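You operate a simulated robot arm through the tools that you are given. There is no shell and no other tool.

You are at the controls of a simulated robot arm. One attempt, no reset.

Task
Bin the crushed pack and the open pack; leave the other packs.
Fine: end with the bin's lid shut, hands clear of it; crush nothing.

It is judged by the outcome, as a careful person would: the job done as asked, and still so three seconds after it is handed in. It fails if anything else is knocked over, pushed out of place, dropped, spilled or broken. A push-on lid holds only when it is set on centred and level and pressed home; a screw cap is set on level and turned clockwise until tight.

Robot
A 7-joint arm with a two-finger parallel gripper, fixed in place. Base frame: the origin is on the floor under the middle of its stand, x ahead of it, y to its left, z up. Lengths are in m, angles in rad, forces in N, time in s.
It reaches about 1.247 m from its shoulder. Its first joint turns from -2.304 to 2.304 rad. Payload 3.91 kg.
The tool frame sits at the grasp point between the pads (the TCP): z along the fingers, y along the line on which they close. The tips reach 0.03 m beyond it. Largest opening 0.11 m; finger width 0.02, thickness 0.01; the body of the gripper, 0.048 by 0.112 m, starts 0.055 m behind the TCP.
Orientation is told as [roll, pitch, yaw] about the base's x, y, z axes, in that order, counted from this pose: with the fingers straight down and closing along the base's y, the tool's x points along the base's -x, its y along +y and its z along -z.

Tools
- The arm moves only by the tool move_arm. Its argument "deltas" is a list of rows, each a list of 3 entries, a list of its own where there are three numbers: the shift along the tool's x, y, z in mm, then the turn, a rotation vector about the tool's x, y, z in rad, then the opening, from 0 (shut) to 1 (fully open). In form: [[[tx, ty, tz], [rx, ry, rz], jaw], ...]. A call has 1 to 20 rows; each row shifts and turns the commanded pose from where the row before left it, along the tool's axes as they then stand. Each row takes 0.2 s and may step no farther than 0.05 m and 0.15 rad from the row before; otherwise, or with a gripper value out of range, the whole call is refused. Where a pose cannot be reached the arm comes as near as it can. A force on the tool above 90 N (or 10 N above the force at the start of the call, whichever is more), or a blocked arm, ends the call early, and 0.2 s more pass. Each finger travels about 0.108 m/s and halts on what it meets, pressing with about 34 N; the grip force reading is that of the motor and also rises with nothing between the fingers. The clock runs only during rows and for 0.2 s after the last one: add rows that do not move to give the fingers time. The reply holds the time, the measured pose of the TCP, the force on the tool along the base axes, the opening and the grip force, in the units named above and with some noise, with the torque about the TCP (base axes, N m) and any sound that the robot's microphone picked up.
- Cameras (640 x 400 px; columns grow to the right, rows downward): "scene" is fixed at [0.3994, 0.5033, 1.4911]; the picture's right is [0.92, 0.39, 0.00], its down [0.34, -0.81, -0.48] and it looks along [-0.19, 0.44, -0.88] (base axes); focal length 214 px, centre (320, 200). "wrist" rides on the gripper at [0.072, 0.017, -0.103] in the tool frame; the picture's right is [-0.23, 0.97, 0.00], its down [-0.76, -0.18, -0.62] and it looks along [-0.61, -0.14, 0.78] (tool axes); focal length 222 px, centre (320, 200). There is no depth. A picture from a camera that has moved, and an enlarged one, comes with that camera's place and axes in the base frame and with its lens.
- capture(camera): a new picture of that camera. It takes no simulated time.
- enlarge(camera, box): a new picture of the part [left, top, right, bottom] of that camera's present view, enlarged. It takes no simulated time.
- finish_job(): hands the job in; it is judged then, once.

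Places have to be worked out from the pictures, the camera data and where the tool is seen. Open the gripper and draw the arm clear of the work before you hand the job in, unless the task says otherwise.

The tools are called after "Request:" as a command line: name --argument value ..., lists and objects as JSON in quotes. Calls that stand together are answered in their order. move_arm: Moves the arm, as the interface text tells. Its arguments: {"type":"object","properties":{"deltas":{"type":"array"}},"required":["deltas"]} The other tools are called the same way: capture (camera) takes a picture; enlarge (camera, box) takes an enlarged picture of a part of a camera's view; finish_job () hands the job in.

At the start:

```text
time_s: 0.0
ee_pos: [0.2556, 0.5738, 1.2575]
ee_rot: [-0.002, 0.0, -0.001]
wrist_force: [0.4, 0.0, 0.1]
wrist_torque: [-0.02, 0.0, -0.01]
gripper_width: 0.11
gripper_force: 0.0
```

scene: 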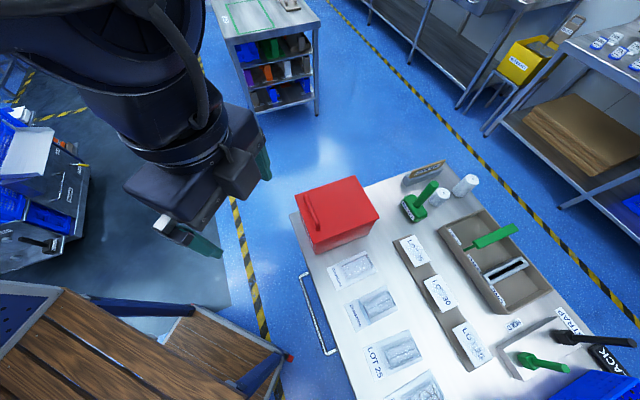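
wrist: 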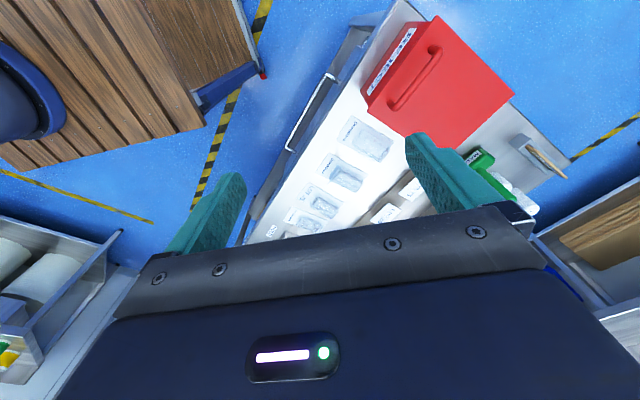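

I'll start by looking closer at the bench: the red bin with a lid handle is at the left end, with several packs laid out near it.

Request:
enlarge --camera "scene" --box '[280, 150, 520, 300]'

Request:
enlarge --camera "scene" --box '[300, 250, 540, 400]'

Request:
enlarge --camera "wrist" --box '[240, 0, 560, 250]'

```text
2.67 times, centred on (400, 225) of scene
camera zoom: at [0.3994, 0.5033, 1.4911], right [0.92, 0.39, 0.0], down [0.34, -0.81, -0.48], along [-0.19, 0.44, -0.88], focal length 572 px, centre (107, 133)
```

zoom: 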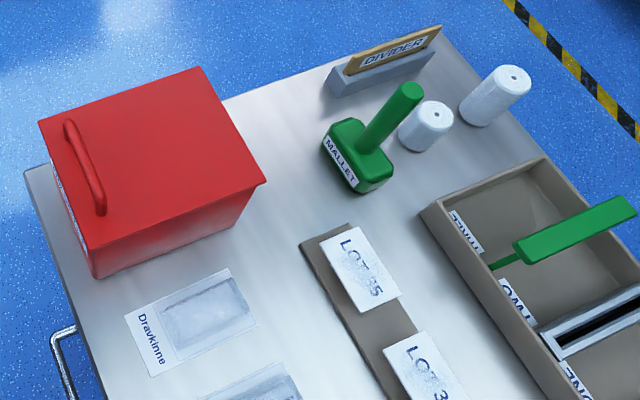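

```text
2.67 times, centred on (420, 325) of scene
camera zoom: at [0.3994, 0.5033, 1.4911], right [0.92, 0.39, 0.0], down [0.34, -0.81, -0.48], along [-0.19, 0.44, -0.88], focal length 572 px, centre (53, -133)
```

zoom: 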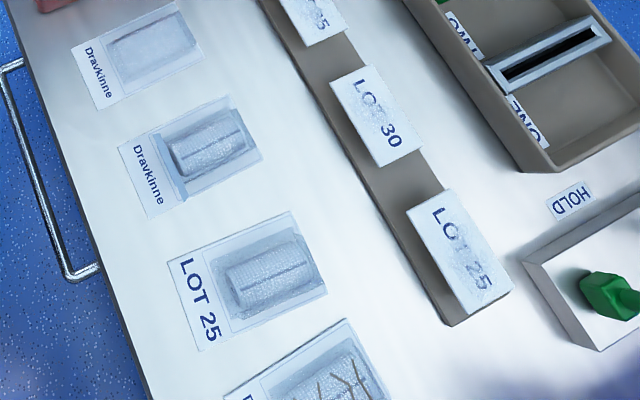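

```text
1.60 times, centred on (400, 125) of wrist
camera zoom: at [0.183, 0.5908, 1.3618], right [0.23, 0.97, 0.0], down [0.76, -0.18, 0.62], along [0.61, -0.14, -0.78], focal length 355 px, centre (192, 320)
```

zoom: 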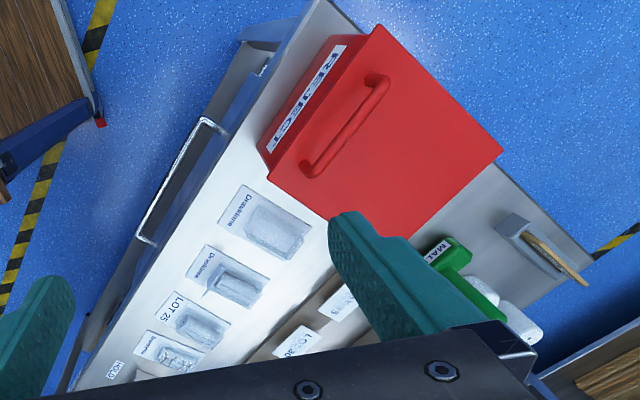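

The bin's lid top sits near z≈0.97 around (0.33, 0.76), turned about 45°, and the packs lie in a row from about (0.43, 0.65) to (0.67, 0.42) at z≈0.84. I'll yaw the tool 45° and move above the packs to inspect them.

Request:
move_arm --deltas '[[[0, 0, 0], [0, 0, -0.131], 1], [[0, 0, 0], [0, 0, -0.131], 1], [[0, 0, 0], [0, 0, -0.131], 1], [[0, 0, 0], [0, 0, -0.131], 1], [[0, 0, 0], [0, 0, -0.131], 1], [[0, 0, 0], [0, 0, -0.131], 1], [[-20, -36, 18], [0, 0, 0], 1], [[-20, -36, 18], [0, 0, 0], 1], [[-20, -36, 18], [0, 0, 0], 1], [[-20, -36, 18], [0, 0, 0], 1], [[-20, -36, 18], [0, 0, 0], 1], [[-20, -36, 18], [0, 0, 0], 1], [[0, 0, 0], [0, 0, 0], 1]]'

```text
time_s: 2.8
ee_pos: [0.4936, 0.5052, 1.1487]
ee_rot: [0.001, 0.0, 0.787]
wrist_force: [-0.4, 0.2, -0.6]
wrist_torque: [0.01, -0.01, 0.01]
gripper_width: 0.1098
gripper_force: 0.1
```

The arm is at the survey pose; I'll look from both cameras.

Request:
capture --camera "wrist"

Request:
enlarge --camera "wrist" --box '[160, 20, 480, 220]'

Request:
capture --camera "scene"

```text
taken
camera wrist: at [0.43, 0.4662, 1.2532], right [-0.53, 0.85, 0.0], down [0.66, 0.41, 0.62], along [0.53, 0.33, -0.78], focal length 222 px, centre (320, 200)
```

wrist: 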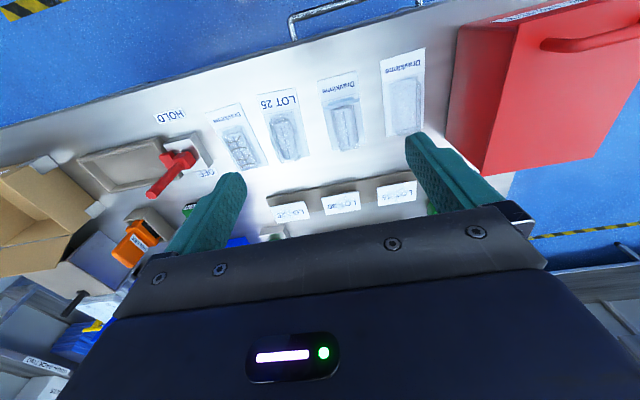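

```text
2.00 times, centred on (320, 120) of wrist
camera zoom: at [0.43, 0.4662, 1.2532], right [-0.53, 0.85, 0.0], down [0.66, 0.41, 0.62], along [0.53, 0.33, -0.78], focal length 444 px, centre (320, 360)
```

zoom: 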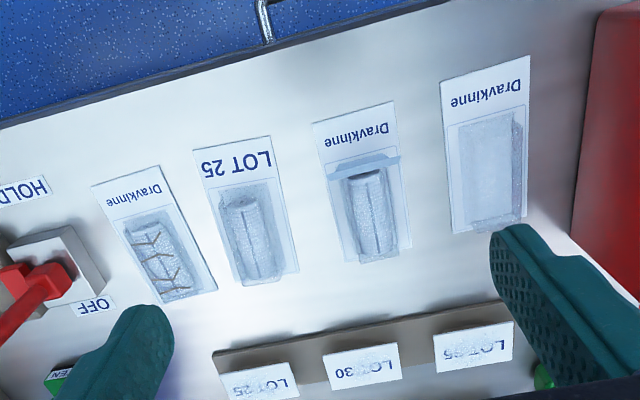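

```text
taken
```

scene: 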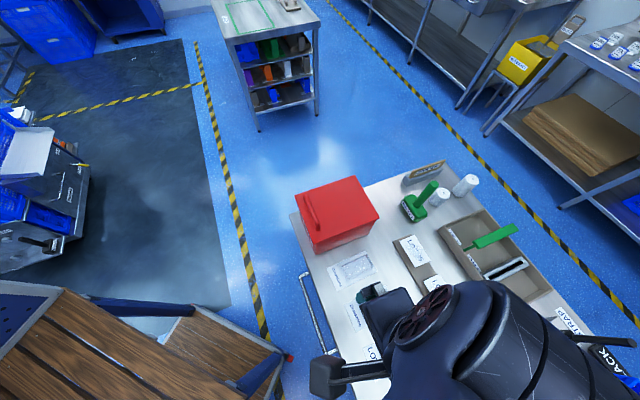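

Four packs in the row; I need a close look at each to tell which is crushed and which is open.

Request:
enlarge --camera "wrist" --box '[370, 40, 434, 140]'

Request:
enlarge --camera "wrist" --box '[308, 60, 372, 160]'

Request:
enlarge --camera "wrist" --box '[252, 80, 316, 170]'

Request:
enlarge --camera "wrist" --box '[200, 90, 280, 180]'

Request:
enlarge --camera "wrist" --box '[440, 0, 640, 180]'

```text
4.00 times, centred on (402, 90) of wrist
camera zoom: at [0.43, 0.4662, 1.2532], right [-0.53, 0.85, 0.0], down [0.66, 0.41, 0.62], along [0.53, 0.33, -0.78], focal length 888 px, centre (-8, 640)
```

zoom: 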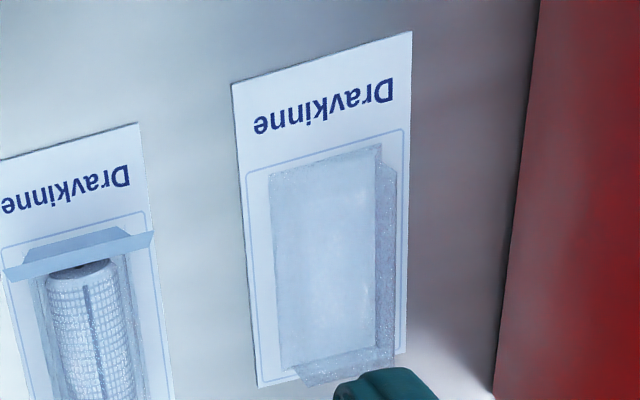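

```text
4.00 times, centred on (340, 110) of wrist
camera zoom: at [0.43, 0.4662, 1.2532], right [-0.53, 0.85, 0.0], down [0.66, 0.41, 0.62], along [0.53, 0.33, -0.78], focal length 888 px, centre (240, 560)
```

zoom: 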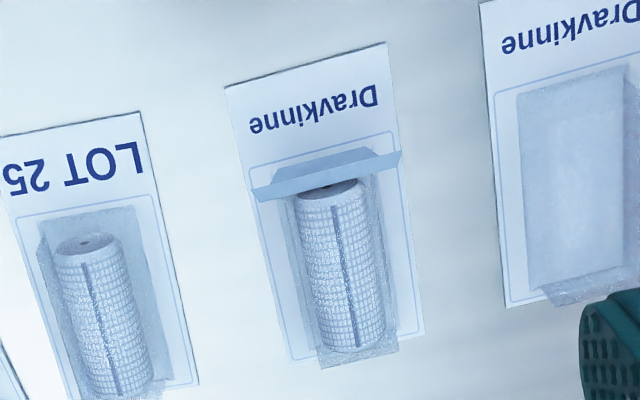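

```text
4.44 times, centred on (284, 125) of wrist
camera zoom: at [0.43, 0.4662, 1.2532], right [-0.53, 0.85, 0.0], down [0.66, 0.41, 0.62], along [0.53, 0.33, -0.78], focal length 987 px, centre (480, 533)
```

zoom: 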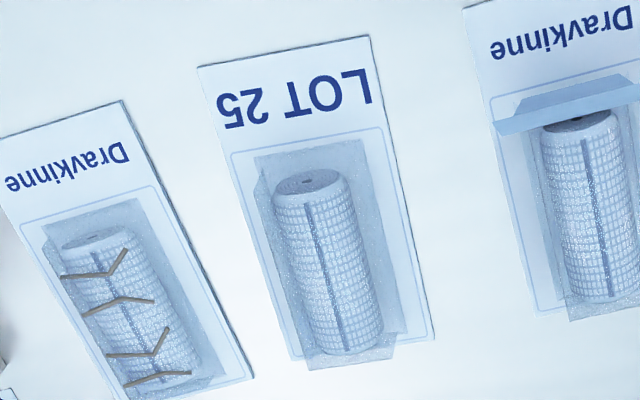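

```text
4.44 times, centred on (240, 135) of wrist
camera zoom: at [0.43, 0.4662, 1.2532], right [-0.53, 0.85, 0.0], down [0.66, 0.41, 0.62], along [0.53, 0.33, -0.78], focal length 987 px, centre (676, 489)
```

zoom: 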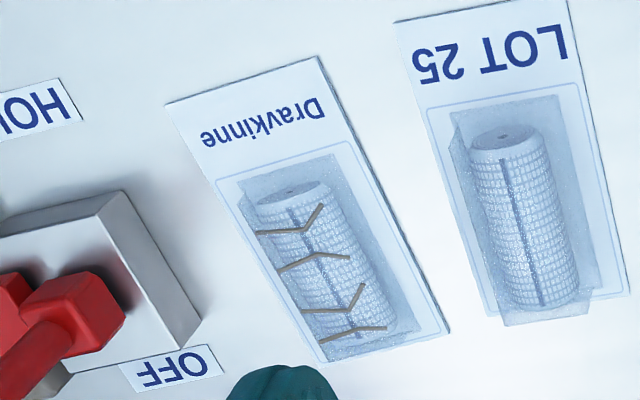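

```text
2.22 times, centred on (540, 90) of wrist
camera zoom: at [0.43, 0.4662, 1.2532], right [-0.53, 0.85, 0.0], down [0.66, 0.41, 0.62], along [0.53, 0.33, -0.78], focal length 494 px, centre (-169, 444)
```

zoom: 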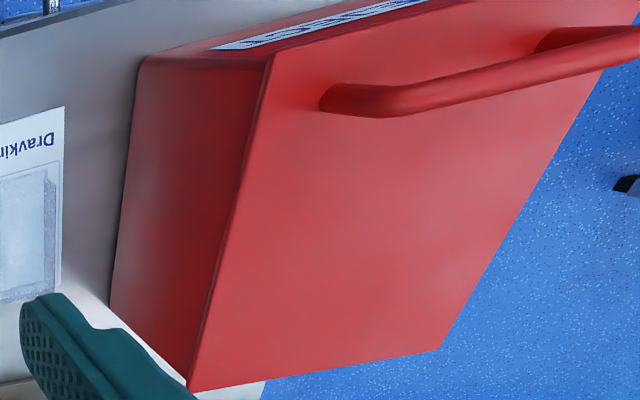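

Pack B (second from the bin) has its film peeled – the open one; pack D (farthest, next to the OFF lever) has crease lines – the crushed one. The one nearest the bin looks empty but closed and C is intact. Now I'll study the bin and its lid.

Request:
enlarge --camera "scene" --box '[280, 165, 392, 265]'

Request:
enlarge --camera "scene" --box '[380, 150, 500, 240]'

Request:
enlarge --camera "wrist" --box '[60, 90, 260, 260]'

```text
4.00 times, centred on (336, 215) of scene
camera zoom: at [0.3994, 0.5033, 1.4911], right [0.92, 0.39, 0.0], down [0.34, -0.81, -0.48], along [-0.19, 0.44, -0.88], focal length 858 px, centre (256, 140)
```

zoom: 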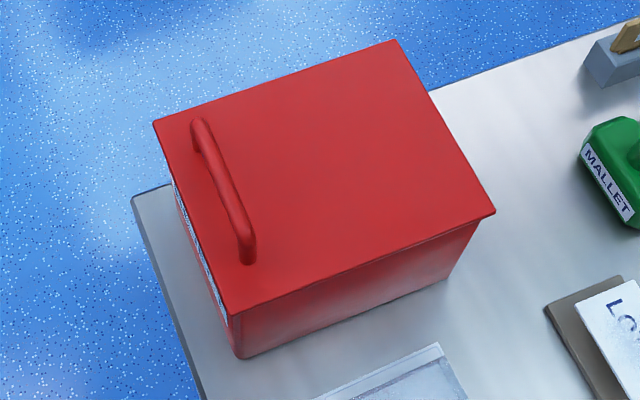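

```text
4.44 times, centred on (440, 195) of scene
camera zoom: at [0.3994, 0.5033, 1.4911], right [0.92, 0.39, 0.0], down [0.34, -0.81, -0.48], along [-0.19, 0.44, -0.88], focal length 953 px, centre (-213, 222)
```

zoom: 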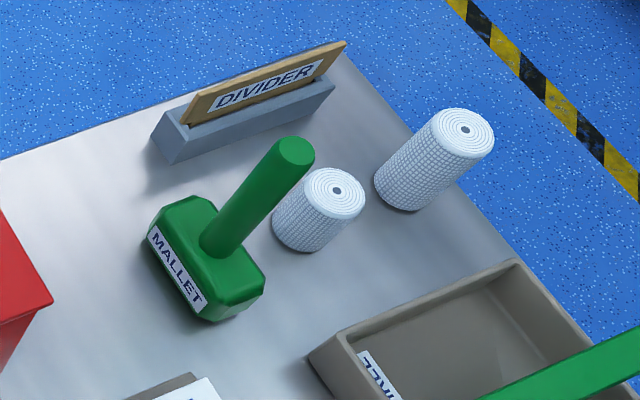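

```text
2.35 times, centred on (160, 175) of wrist
camera zoom: at [0.43, 0.4662, 1.2532], right [-0.53, 0.85, 0.0], down [0.66, 0.41, 0.62], along [0.53, 0.33, -0.78], focal length 523 px, centre (696, 259)
```

zoom: 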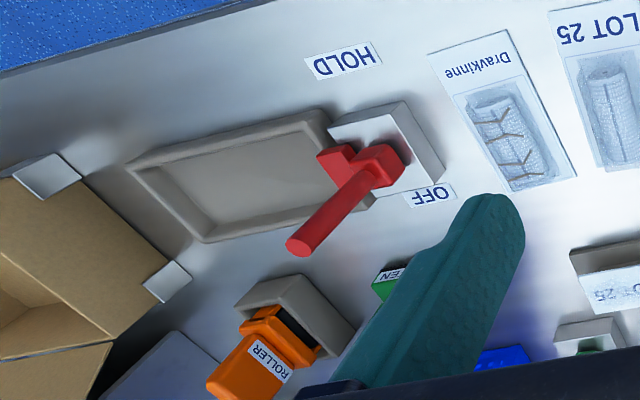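

The bin's lid handle is a bar along the pack-row direction near the labelled front edge, which suggests a hinge on the far side. I'll yaw a further 90° (jaws across the bar) and move over to view the bin from its end.

Request:
move_arm --deltas '[[[0, 0, 0], [0, 0, -0.131], 1], [[0, 0, 0], [0, 0, -0.131], 1], [[0, 0, 0], [0, 0, -0.131], 1], [[0, 0, 0], [0, 0, -0.131], 1], [[0, 0, 0], [0, 0, -0.131], 1], [[0, 0, 0], [0, 0, -0.131], 1], [[0, 0, 0], [0, 0, -0.131], 1], [[0, 0, 0], [0, 0, -0.131], 1], [[0, 0, 0], [0, 0, -0.131], 1], [[0, 0, 0], [0, 0, -0.131], 1], [[0, 0, 0], [0, 0, -0.131], 1], [[0, 0, 0], [0, 0, -0.13], 1], [[-43.5, -17.3, 0], [0, 0, 0], 1], [[-43.5, -17.3, 0], [0, 0, 0], 1], [[-43.5, -17.3, 0], [0, 0, 0], 1], [[-43.5, -17.3, 0], [0, 0, 0], 1], [[0, 0, 0], [0, 0, 0], 1]]'

Request:
capture --camera "wrist"

Request:
capture --camera "scene"

```text
time_s: 6.4
ee_pos: [0.419, 0.6797, 1.1492]
ee_rot: [0.0, 0.001, 2.357]
wrist_force: [-0.8, -1.0, 0.0]
wrist_torque: [-0.02, -0.01, 0.02]
gripper_width: 0.1099
gripper_force: 0.1
```

```text
taken
camera wrist: at [0.4579, 0.6157, 1.2536], right [-0.85, -0.53, 0.0], down [-0.41, 0.66, 0.62], along [-0.33, 0.53, -0.78], focal length 222 px, centre (320, 200)
```

wrist: 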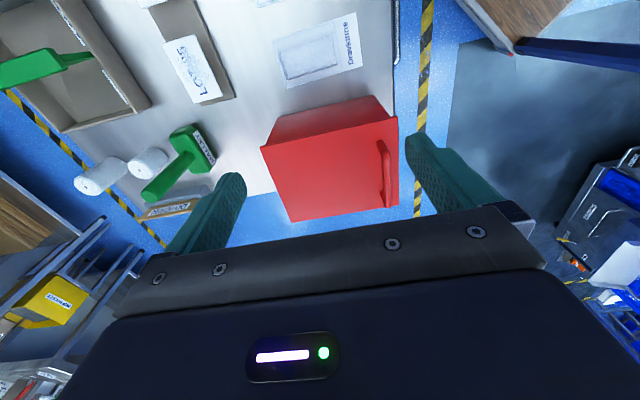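

```text
taken
```

scene: 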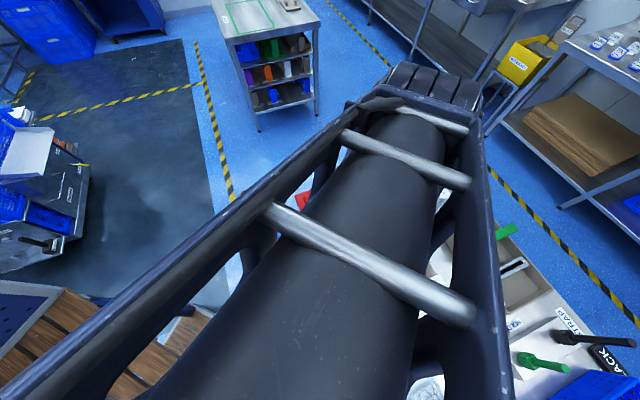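

Request:
enlarge --camera "wrist" --box '[250, 85, 410, 225]'

```text
2.86 times, centred on (330, 155) of wrist
camera zoom: at [0.4579, 0.6157, 1.2536], right [-0.85, -0.53, 0.0], down [-0.41, 0.66, 0.62], along [-0.33, 0.53, -0.78], focal length 635 px, centre (291, 329)
```

zoom: 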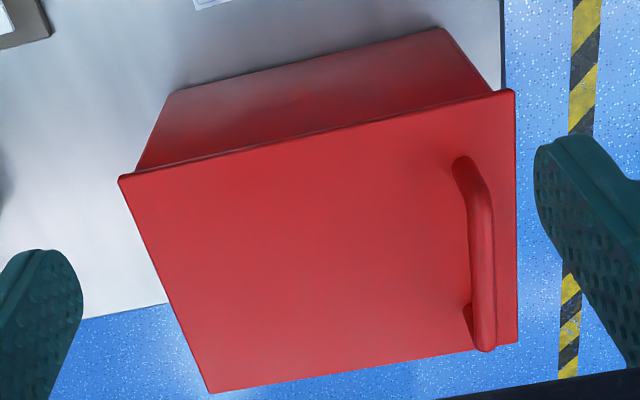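

The lid is about 0.15 × 0.19 m with its top near z≈0.969, and the bar handle's middle is around (0.287, 0.712, 0.995), about 25 mm in from the front edge. I'll hover above the bar with the jaws half open and check alignment.

Request:
move_arm --deltas '[[[-29, 17.6, 22.3], [0, 0, 0], 0.8], [[-29, 17.6, 22.3], [0, 0, 0], 0.6], [[-29, 17.6, 22.3], [0, 0, 0], 0.45], [[-29, 17.6, 22.3], [0, 0, 0], 0.45], [[0, 0, 0], [0, 0, 0], 0.45]]'

Request:
capture --camera "wrist"

Request:
capture --camera "scene"

```text
time_s: 7.6
ee_pos: [0.287, 0.7084, 1.0586]
ee_rot: [0.0, 0.0, 2.358]
wrist_force: [0.5, -0.1, 0.2]
wrist_torque: [0.0, 0.04, 0.0]
gripper_width: 0.0495
gripper_force: 0.1
```

```text
taken
camera wrist: at [0.3263, 0.6456, 1.1636], right [-0.85, -0.53, 0.0], down [-0.41, 0.66, 0.62], along [-0.33, 0.53, -0.78], focal length 222 px, centre (320, 200)
```

wrist: 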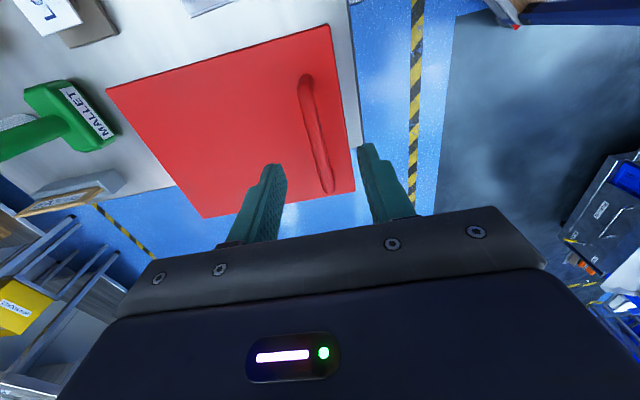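

```text
taken
```

scene: 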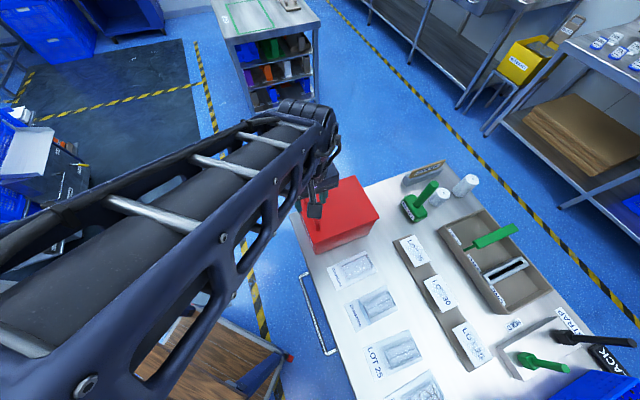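

Request:
enlarge --camera "wrist" --box '[200, 50, 440, 220]'

Request:
enlarge --camera "scene" --box '[280, 150, 400, 260]'

```text
2.35 times, centred on (320, 135) of wrist
camera zoom: at [0.3263, 0.6456, 1.1636], right [-0.85, -0.53, 0.0], down [-0.41, 0.66, 0.62], along [-0.33, 0.53, -0.78], focal length 523 px, centre (320, 353)
```

zoom: 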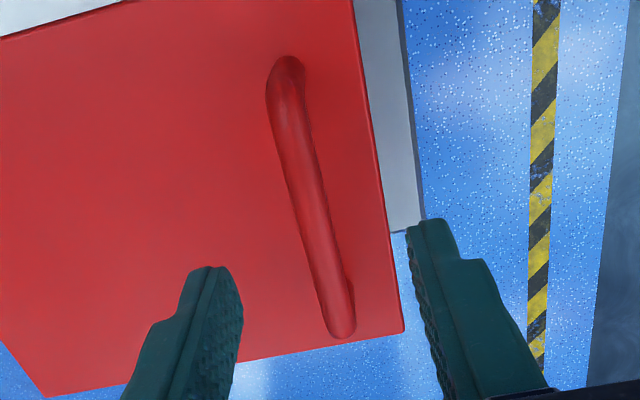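

```text
3.64 times, centred on (340, 205) of scene
camera zoom: at [0.3994, 0.5033, 1.4911], right [0.92, 0.39, 0.0], down [0.34, -0.81, -0.48], along [-0.19, 0.44, -0.88], focal length 780 px, centre (247, 182)
```

zoom: 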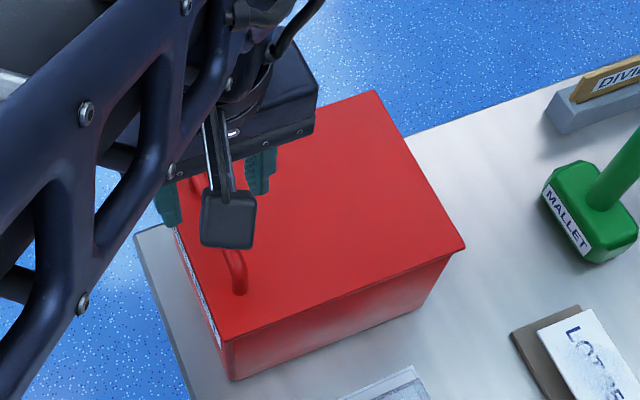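

The bar sits about 3 mm toward the hinge side of the jaw centre line; I'll correct that and descend so the tips straddle the bar while staying ~12 mm above the lid.

Request:
move_arm --deltas '[[[0, -3, 15], [0, 0, 0], 0.45], [[0, 0, 15], [0, 0, 0], 0.45], [[0, 0, 15], [0, 0, 0], 0.45], [[0, 0, 0], [0, 0, 0], 0.45]]'

Request:
enlarge --camera "wrist" --box '[200, 50, 440, 220]'

Request:
enlarge --camera "scene" --box '[280, 150, 400, 260]'

```text
time_s: 8.6
ee_pos: [0.2886, 0.7128, 1.0145]
ee_rot: [0.0, 0.0, 2.357]
wrist_force: [0.4, -0.6, 0.2]
wrist_torque: [0.02, -0.01, -0.02]
gripper_width: 0.0496
gripper_force: 0.0
```

```text
2.35 times, centred on (320, 135) of wrist
camera zoom: at [0.3282, 0.6484, 1.1191], right [-0.85, -0.53, 0.0], down [-0.41, 0.66, 0.62], along [-0.33, 0.53, -0.78], focal length 523 px, centre (320, 353)
```

zoom: 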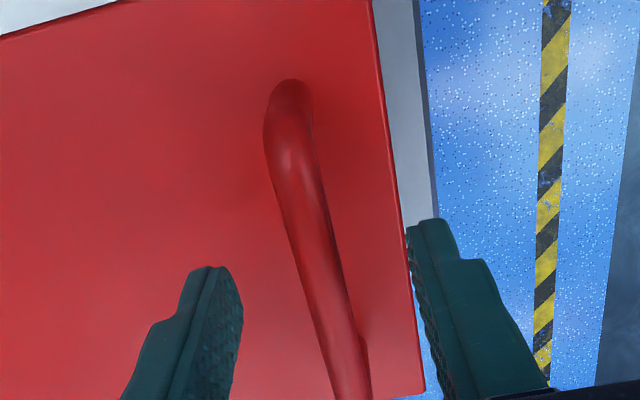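

```text
3.64 times, centred on (340, 205) of scene
camera zoom: at [0.3994, 0.5033, 1.4911], right [0.92, 0.39, 0.0], down [0.34, -0.81, -0.48], along [-0.19, 0.44, -0.88], focal length 780 px, centre (247, 182)
```

zoom: 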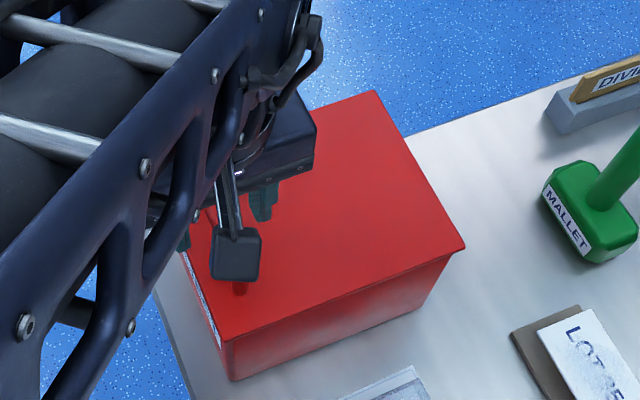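

The bar is centred between the fingers. I'll close gently onto it.

Request:
move_arm --deltas '[[[0, 0, 0], [0, 0, 0], 0.25], [[0, 0, 0], [0, 0, 0], 0.12], [[0, 0, 0], [0, 0, 0], 0.1], [[0, 0, 0], [0, 0, 0], 0.1]]'

```text
time_s: 9.6
ee_pos: [0.2884, 0.7102, 1.0149]
ee_rot: [-0.001, -0.001, 2.356]
wrist_force: [-3.0, -4.1, -0.9]
wrist_torque: [-0.15, -0.01, -0.02]
gripper_width: 0.0131
gripper_force: 2.3
```

The bar is 13 mm thick and held lightly. I'll tighten the grip and lift a little along the expected hinge arc, reading the force.

Request:
move_arm --deltas '[[[0, 0, 0], [0, 0, 0], 0.0], [[0, 0, 0], [0, 0, 0], 0.0], [[0, -2.5, -11.9], [0, 0, 0], 0.0], [[0, -3.4, -11.7], [0, 0, 0], 0.0], [[0, 0, 0], [0, 0, 0], 0.0]]'

Request:
capture --camera "wrist"

Request:
enlarge --camera "scene" --box '[280, 150, 400, 260]'

```text
time_s: 10.8
ee_pos: [0.2935, 0.7156, 1.0395]
ee_rot: [0.0, -0.001, 2.358]
wrist_force: [0.3, -11.1, 2.1]
wrist_torque: [-0.33, -0.05, -0.06]
gripper_width: 0.0113
gripper_force: 45.4
```

```text
taken
camera wrist: at [0.3328, 0.653, 1.1436], right [-0.85, -0.53, 0.0], down [-0.41, 0.66, 0.62], along [-0.33, 0.53, -0.78], focal length 222 px, centre (320, 200)
```

wrist: 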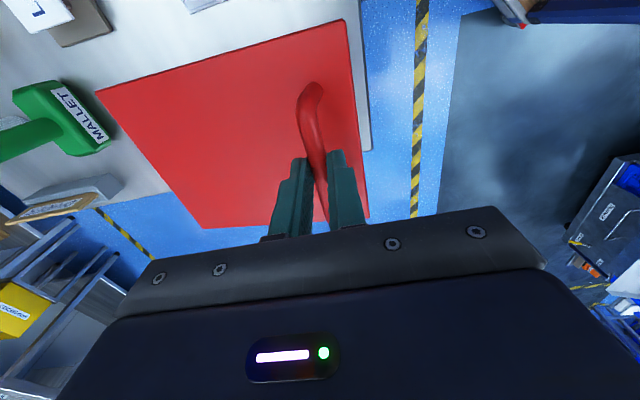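

```text
3.64 times, centred on (340, 205) of scene
camera zoom: at [0.3994, 0.5033, 1.4911], right [0.92, 0.39, 0.0], down [0.34, -0.81, -0.48], along [-0.19, 0.44, -0.88], focal length 780 px, centre (247, 182)
```

zoom: 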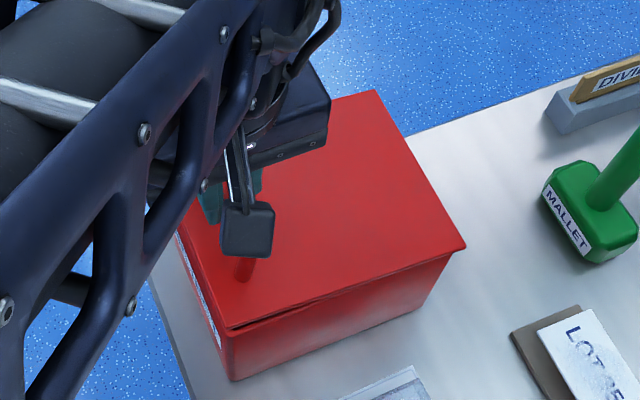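

The front of the lid is rising and the back stays put, so it is hinged at the far edge. I'll keep following the arc to about 30°.

Request:
move_arm --deltas '[[[0, -5.9, -15.1], [0, 0, 0], 0.0], [[0, -7.4, -14.5], [0, 0, 0], 0.0], [[0, -8.8, -13.6], [0, 0, 0], 0.0], [[0, -10.1, -12.7], [0, 0, 0], 0.0], [[0, 0, 0], [0, 0, 0], 0.0]]'

Request:
capture --camera "wrist"

Request:
enlarge --camera "scene" --box '[280, 130, 400, 260]'

```text
time_s: 12.0
ee_pos: [0.3176, 0.7405, 1.094]
ee_rot: [0.001, 0.0, 2.359]
wrist_force: [5.0, 1.3, -5.8]
wrist_torque: [-0.1, -0.28, -0.1]
gripper_width: 0.0114
gripper_force: 44.8
```

```text
taken
camera wrist: at [0.3563, 0.6766, 1.1993], right [-0.85, -0.53, 0.0], down [-0.41, 0.66, 0.62], along [-0.33, 0.53, -0.78], focal length 222 px, centre (320, 200)
```

wrist: 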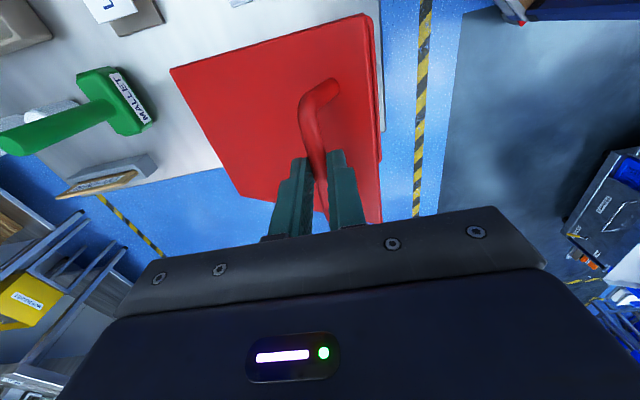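

```text
3.08 times, centred on (340, 195) of scene
camera zoom: at [0.3994, 0.5033, 1.4911], right [0.92, 0.39, 0.0], down [0.34, -0.81, -0.48], along [-0.19, 0.44, -0.88], focal length 660 px, centre (258, 215)
```

zoom: 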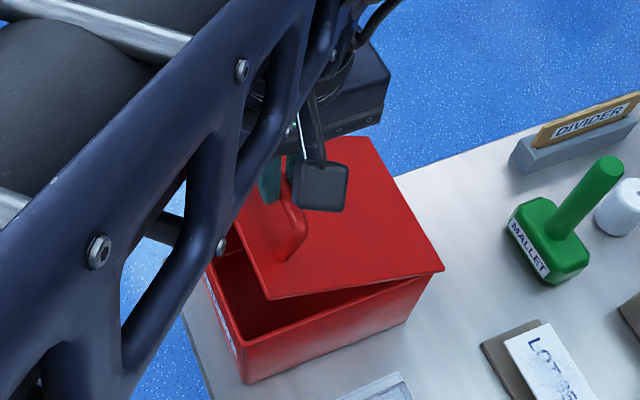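

The lid is opening smoothly at about 30°. Continuing along the arc to about 60°.

Request:
move_arm --deltas '[[[0, -11.4, -11.6], [0, 0, 0], 0.0], [[0, -12.4, -10.5], [0, 0, 0], 0.0], [[0, -13.4, -9.1], [0, 0, 0], 0.0], [[0, -14.3, -7.7], [0, 0, 0], 0.0], [[0, -15.0, -6.3], [0, 0, 0], 0.0], [[0, 0, 0], [0, 0, 0], 0.0]]'

Request:
capture --camera "wrist"

Request:
enlarge --camera "scene" --box '[280, 130, 400, 260]'

```text
time_s: 13.4
ee_pos: [0.3633, 0.7859, 1.1413]
ee_rot: [0.001, -0.001, 2.36]
wrist_force: [2.7, -7.6, 8.9]
wrist_torque: [-0.03, 0.02, -0.12]
gripper_width: 0.0112
gripper_force: 45.2
```

```text
taken
camera wrist: at [0.4025, 0.723, 1.2451], right [-0.85, -0.53, 0.0], down [-0.41, 0.66, 0.62], along [-0.33, 0.53, -0.78], focal length 222 px, centre (320, 200)
```

wrist: 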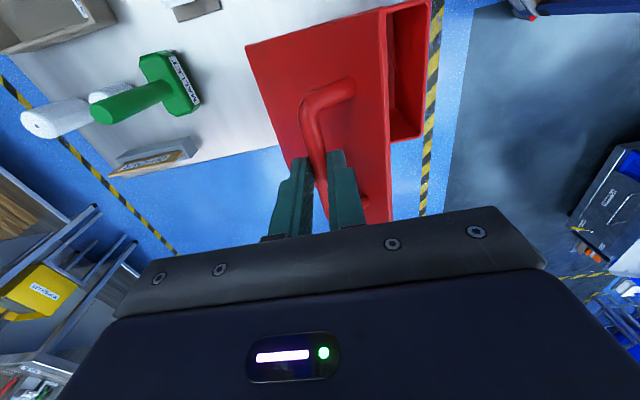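

```text
3.08 times, centred on (340, 195) of scene
camera zoom: at [0.3994, 0.5033, 1.4911], right [0.92, 0.39, 0.0], down [0.34, -0.81, -0.48], along [-0.19, 0.44, -0.88], focal length 660 px, centre (258, 215)
```

zoom: 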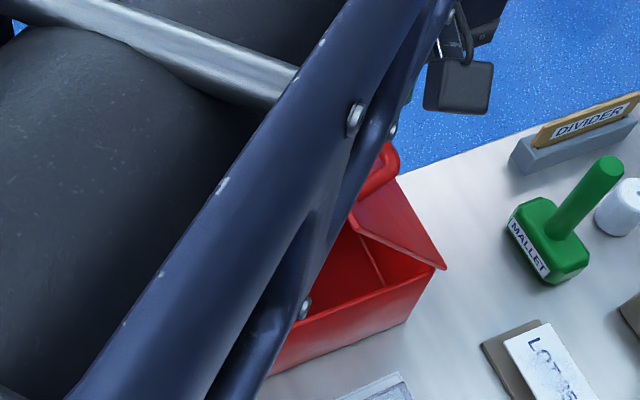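

About 60° now and forces remain moderate. I'll carry on to about 90°, watching for any stop.

Request:
move_arm --deltas '[[[0, -15.5, -4.8], [0, 0, 0], 0.0], [[0, -15.9, -3.2], [0, 0, 0], 0.0], [[0, -16.2, -1.5], [0, 0, 0], 0.0], [[0, -16.2, 0], [0, 0, 0], 0.0], [[0, 0, 0], [0, 0, 0], 0.0]]'

Request:
capture --camera "wrist"

Request:
capture --camera "scene"

```text
time_s: 14.6
ee_pos: [0.408, 0.8319, 1.1504]
ee_rot: [-0.003, -0.001, 2.357]
wrist_force: [2.1, -0.4, 25.4]
wrist_torque: [0.24, 0.08, -0.13]
gripper_width: 0.0114
gripper_force: 45.1
```

```text
taken
camera wrist: at [0.4471, 0.7677, 1.255], right [-0.85, -0.53, 0.0], down [-0.41, 0.66, 0.62], along [-0.33, 0.53, -0.78], focal length 222 px, centre (320, 200)
```

wrist: 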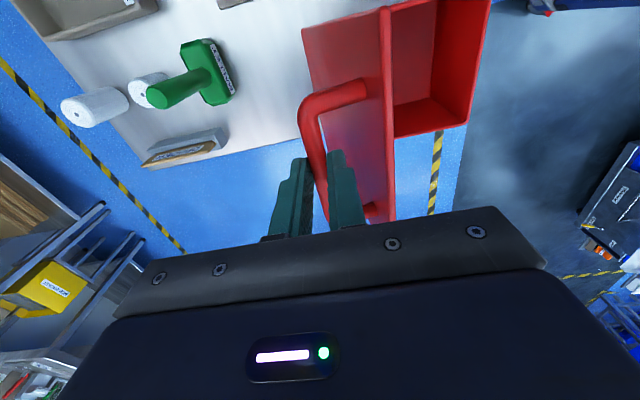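

```text
taken
```

scene: 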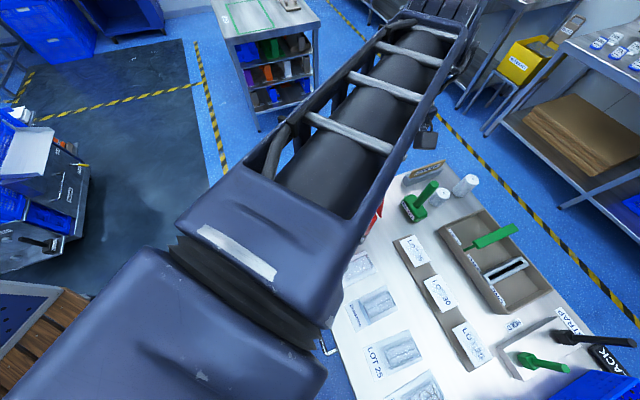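

The tool is being pushed up with ~25 N, so the true arc is slightly larger than I assumed. I'll raise 2 mm to relieve it and re-read.

Request:
move_arm --deltas '[[[0, 0, -2], [0, 0, 0], 0.0], [[0, 0, 0], [0, 0, 0], 0.0]]'

Request:
enlarge --camera "wrist" --box '[240, 0, 500, 230]'

```text
time_s: 15.2
ee_pos: [0.4093, 0.8311, 1.1509]
ee_rot: [0.0, -0.001, 2.358]
wrist_force: [4.2, -3.2, 12.5]
wrist_torque: [0.29, 0.29, -0.06]
gripper_width: 0.0112
gripper_force: 44.8
```

```text
1.74 times, centred on (370, 115) of wrist
camera zoom: at [0.4472, 0.7681, 1.2552], right [-0.85, -0.53, 0.0], down [-0.41, 0.66, 0.62], along [-0.33, 0.53, -0.78], focal length 386 px, centre (233, 348)
```

zoom: 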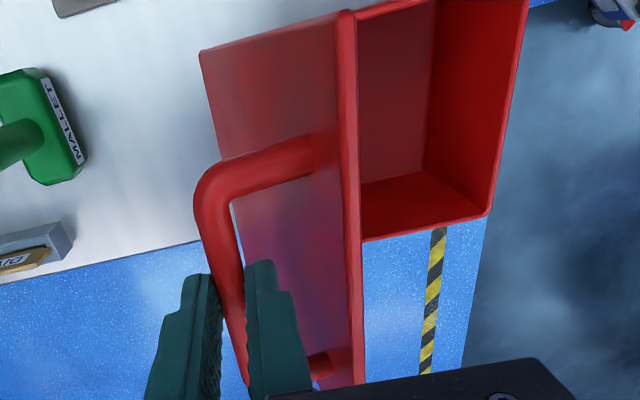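

The lid is at about 80° and the bar stands off roughly 37 mm from the hinge plane. I'll keep going over the top in small steps to pass vertical.

Request:
move_arm --deltas '[[[0, -13.5, 0.5], [0, 0, 0], 0.0], [[0, -13.5, 2.0], [0, 0, 0], 0.0], [[0, 0, 0], [0, 0, 0], 0.0]]'

Request:
enlarge --camera "wrist" --box '[240, 0, 500, 230]'

```text
time_s: 16.0
ee_pos: [0.4272, 0.8507, 1.1462]
ee_rot: [0.0, -0.002, 2.358]
wrist_force: [5.7, -5.9, 1.9]
wrist_torque: [-0.12, -0.18, -0.07]
gripper_width: 0.0116
gripper_force: 44.9
```

```text
1.74 times, centred on (370, 115) of wrist
camera zoom: at [0.4667, 0.7877, 1.2523], right [-0.85, -0.53, 0.0], down [-0.41, 0.66, 0.62], along [-0.33, 0.53, -0.78], focal length 386 px, centre (233, 348)
```

zoom: 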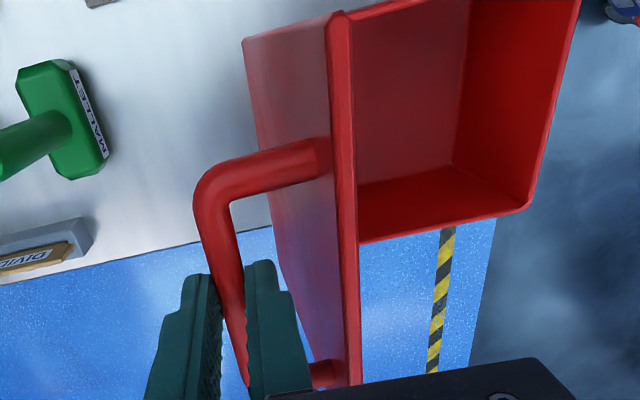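

No stop met at vertical and forces are low; continuing to roughly 97°.

Request:
move_arm --deltas '[[[0, -10, 2.5], [0, 0, 0], 0.0], [[0, -10.5, 3.6], [0, 0, 0], 0.0], [[0, 0, 0], [0, 0, 0], 0.0]]'

Request:
enlarge --camera "wrist" --box '[240, 0, 500, 230]'

```text
time_s: 16.8
ee_pos: [0.4412, 0.8655, 1.1424]
ee_rot: [-0.003, 0.001, 2.359]
wrist_force: [8.7, -4.3, 7.5]
wrist_torque: [-0.13, -0.37, -0.03]
gripper_width: 0.0114
gripper_force: 45.0
```

```text
1.74 times, centred on (370, 115) of wrist
camera zoom: at [0.481, 0.8019, 1.2476], right [-0.85, -0.53, 0.0], down [-0.41, 0.66, 0.62], along [-0.33, 0.53, -0.78], focal length 386 px, centre (233, 348)
```

zoom: 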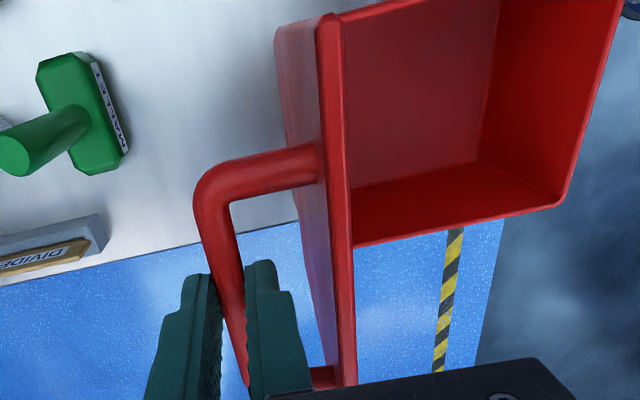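

At about 97° and still free. A bit further, to ~106°, so it will rest open.

Request:
move_arm --deltas '[[[0, -11, 4.5], [0, 0, 0], 0.0], [[0, -11.5, 5.4], [0, 0, 0], 0.0], [[0, 0, 0], [0, 0, 0], 0.0]]'

Request:
enlarge --camera "wrist" --box '[240, 0, 500, 230]'

```text
time_s: 17.6
ee_pos: [0.454, 0.8732, 1.1318]
ee_rot: [-0.003, -0.002, 2.359]
wrist_force: [-11.4, 27.5, 31.6]
wrist_torque: [0.56, 0.22, -0.12]
gripper_width: 0.0117
gripper_force: 44.9
out of reach, approached as far as the arm can: row 2
```

```text
1.74 times, centred on (370, 115) of wrist
camera zoom: at [0.4942, 0.8095, 1.2368], right [-0.85, -0.53, 0.0], down [-0.42, 0.66, 0.63], along [-0.33, 0.53, -0.78], focal length 386 px, centre (233, 348)
```

zoom: 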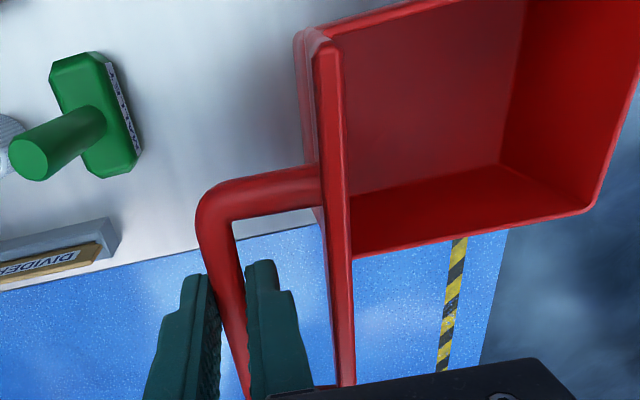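

The arm reached its limit there and drifted sideways a few mm, so forces rose. I'll step back slightly onto the arc to relieve that.

Request:
move_arm --deltas '[[[-3.5, 3.5, -5], [0, 0, 0], 0.0], [[0, 0, 0], [0, 0, 0], 0.0]]'

```text
time_s: 18.2
ee_pos: [0.454, 0.8723, 1.1326]
ee_rot: [0.004, 0.004, 2.356]
wrist_force: [1.7, -9.8, -15.1]
wrist_torque: [-0.17, 0.01, -0.05]
gripper_width: 0.0116
gripper_force: 45.3
```

The lid is ~102° open. I'll loosen the jaws a little, keeping the bar caged between the fingers, to see whether the lid rests open or moves.

Request:
move_arm --deltas '[[[0, 0, 0], [0, 0, 0], 0.15], [[0, 0, 0], [0, 0, 0], 0.22], [[0, 0, 0], [0, 0, 0], 0.22]]'

Request:
enlarge --camera "wrist" --box '[240, 0, 500, 230]'

```text
time_s: 19.0
ee_pos: [0.4531, 0.8726, 1.1361]
ee_rot: [0.0, -0.001, 2.359]
wrist_force: [0.0, 0.4, 0.0]
wrist_torque: [0.01, -0.01, -0.02]
gripper_width: 0.0242
gripper_force: 0.0
```

```text
1.74 times, centred on (370, 115) of wrist
camera zoom: at [0.4914, 0.8091, 1.2411], right [-0.85, -0.53, 0.0], down [-0.41, 0.66, 0.62], along [-0.33, 0.53, -0.78], focal length 386 px, centre (233, 348)
```

zoom: 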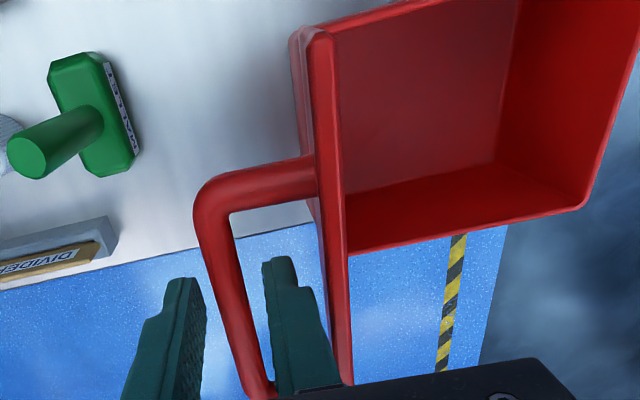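

Force dropped to zero and the lid stays put with the bar loose between the fingers. I'll back the fingers straight up off the bar in small steps.

Request:
move_arm --deltas '[[[0, 0, -8], [0, 0, 0], 0.22], [[0, 0, -8], [0, 0, 0], 0.22], [[0, 0, 0], [0, 0, 0], 0.22]]'

Request:
enlarge --camera "wrist" --box '[240, 0, 500, 230]'

```text
time_s: 19.8
ee_pos: [0.4512, 0.8681, 1.1509]
ee_rot: [0.001, 0.0, 2.359]
wrist_force: [-0.1, 0.1, 0.9]
wrist_torque: [0.0, -0.02, 0.0]
gripper_width: 0.0242
gripper_force: 0.1
out of reach, approached as far as the arm can: row 1
```

```text
1.74 times, centred on (370, 115) of wrist
camera zoom: at [0.4897, 0.805, 1.2557], right [-0.85, -0.53, 0.0], down [-0.41, 0.66, 0.62], along [-0.33, 0.53, -0.78], focal length 386 px, centre (233, 348)
```

zoom: 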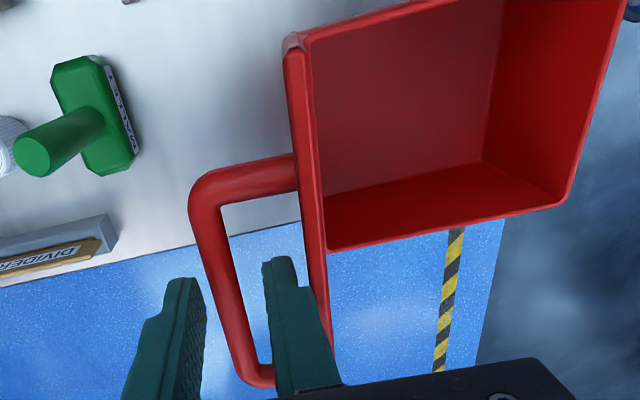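

The arm is at its reach limit going straight up. I'll tilt the tool slightly outward (bringing the wrist nearer) while raising, to free the fingers from bar and lid.

Request:
move_arm --deltas '[[[0, 0, 0], [0.08, 0, 0], 0.22], [[0, 0, -8], [0.04, 0, 0], 0.22], [[0, 0, 0], [0, 0, 0], 0.22]]'

Request:
enlarge --camera "wrist" --box '[240, 0, 500, 230]'

```text
time_s: 20.6
ee_pos: [0.4503, 0.8684, 1.1605]
ee_rot: [-0.122, -0.002, 2.357]
wrist_force: [-0.3, -0.1, 0.6]
wrist_torque: [0.0, 0.01, 0.02]
gripper_width: 0.0243
gripper_force: 0.1
```

```text
1.74 times, centred on (370, 115) of wrist
camera zoom: at [0.4806, 0.7963, 1.2614], right [-0.84, -0.52, -0.12], down [-0.47, 0.61, 0.64], along [-0.26, 0.59, -0.76], focal length 386 px, centre (233, 348)
```

zoom: 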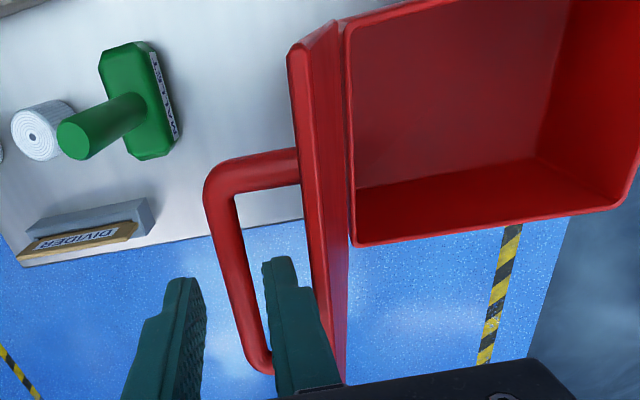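

Clear of contact. I'll continue raising vertically with a little more tilt until the fingertips are above the lid's top edge.

Request:
move_arm --deltas '[[[0, -1.2, -9.9], [0.03, 0, 0], 0.22], [[0, -1.5, -9.9], [0.03, 0, 0], 0.22], [[0, -1.8, -9.9], [0.03, 0, 0], 0.22], [[0, -2.2, -9.9], [0.03, 0, 0], 0.22], [[0, 0, 0], [0, 0, 0], 0.22]]'

Request:
capture --camera "wrist"

```text
time_s: 21.8
ee_pos: [0.4499, 0.8693, 1.1998]
ee_rot: [-0.242, 0.001, 2.358]
wrist_force: [1.2, -0.2, 0.3]
wrist_torque: [-0.04, 0.03, -0.02]
gripper_width: 0.0242
gripper_force: 0.0
```

```text
taken
camera wrist: at [0.4726, 0.7879, 1.2979], right [-0.83, -0.51, -0.23], down [-0.52, 0.55, 0.65], along [-0.2, 0.66, -0.73], focal length 222 px, centre (320, 200)
```

wrist: 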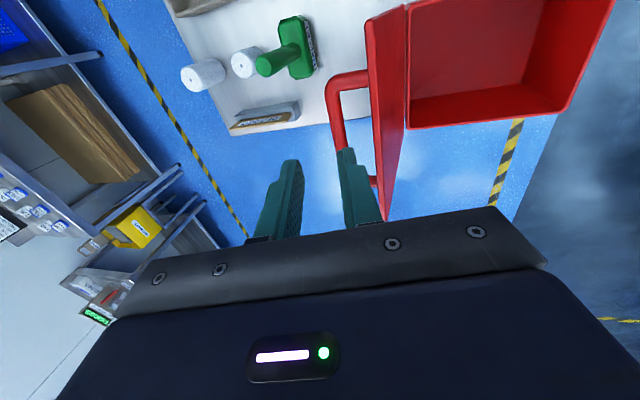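

Fingertips are now above the lid edge and the lid stands open on its own. I'll retreat upward and toward the front, level the tool and yaw back to the pack orientation.

Request:
move_arm --deltas '[[[0, -6, -24.3], [0, 0, 0], 0.22], [[0, 38.8, -9.6], [0, 0, 0], 0.22], [[0, 38.8, -9.6], [0, 0, 0], 0.22], [[0, 38.8, -9.6], [0, 0, 0], 0.22], [[0, 0, 0], [-0.081, 0, 0], 0.22], [[0, 0, 0], [-0.081, 0, 0], 0.22], [[0, 0, 0], [-0.08, 0, 0], 0.22], [[0, 0, 0], [0, 0, 0], 0.22]]'

Request:
capture --camera "wrist"

```text
time_s: 23.6
ee_pos: [0.3664, 0.7826, 1.2261]
ee_rot: [0.003, 0.0, 2.358]
wrist_force: [0.3, -0.9, -0.2]
wrist_torque: [-0.01, 0.02, -0.02]
gripper_width: 0.0242
gripper_force: 0.0
```

```text
taken
camera wrist: at [0.4054, 0.7203, 1.3297], right [-0.85, -0.53, 0.0], down [-0.41, 0.66, 0.62], along [-0.33, 0.53, -0.78], focal length 222 px, centre (320, 200)
```

wrist: 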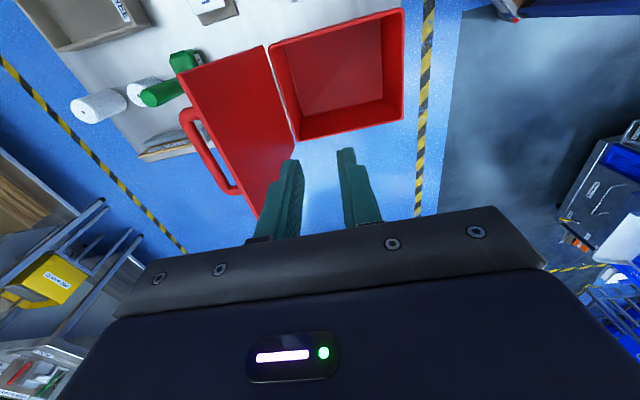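

Request:
enlarge --camera "wrist" --box '[160, 0, 420, 230]'

Request:
enlarge --camera "scene" --box '[280, 100, 420, 260]'

```text
1.74 times, centred on (290, 115) of wrist
camera zoom: at [0.4054, 0.7203, 1.3297], right [-0.85, -0.53, 0.0], down [-0.41, 0.66, 0.62], along [-0.33, 0.53, -0.78], focal length 386 px, centre (372, 348)
```

zoom: 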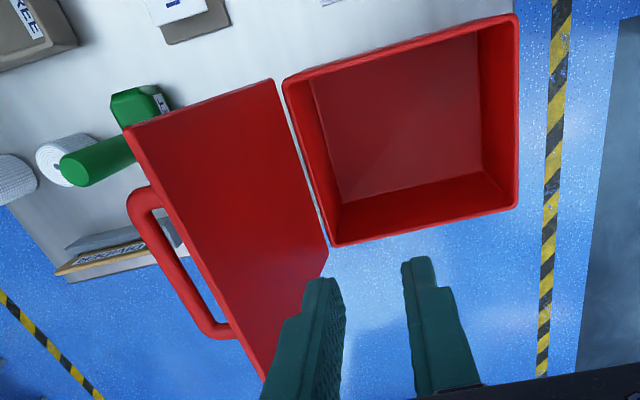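

```text
2.50 times, centred on (350, 180) of scene
camera zoom: at [0.3994, 0.5033, 1.4911], right [0.92, 0.39, 0.0], down [0.34, -0.81, -0.48], along [-0.19, 0.44, -0.88], focal length 536 px, centre (245, 250)
```

zoom: 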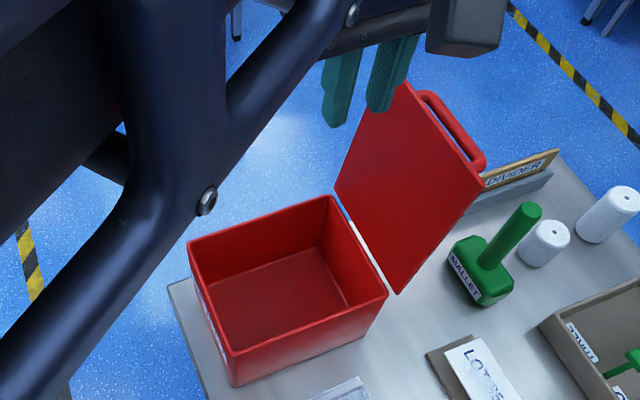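

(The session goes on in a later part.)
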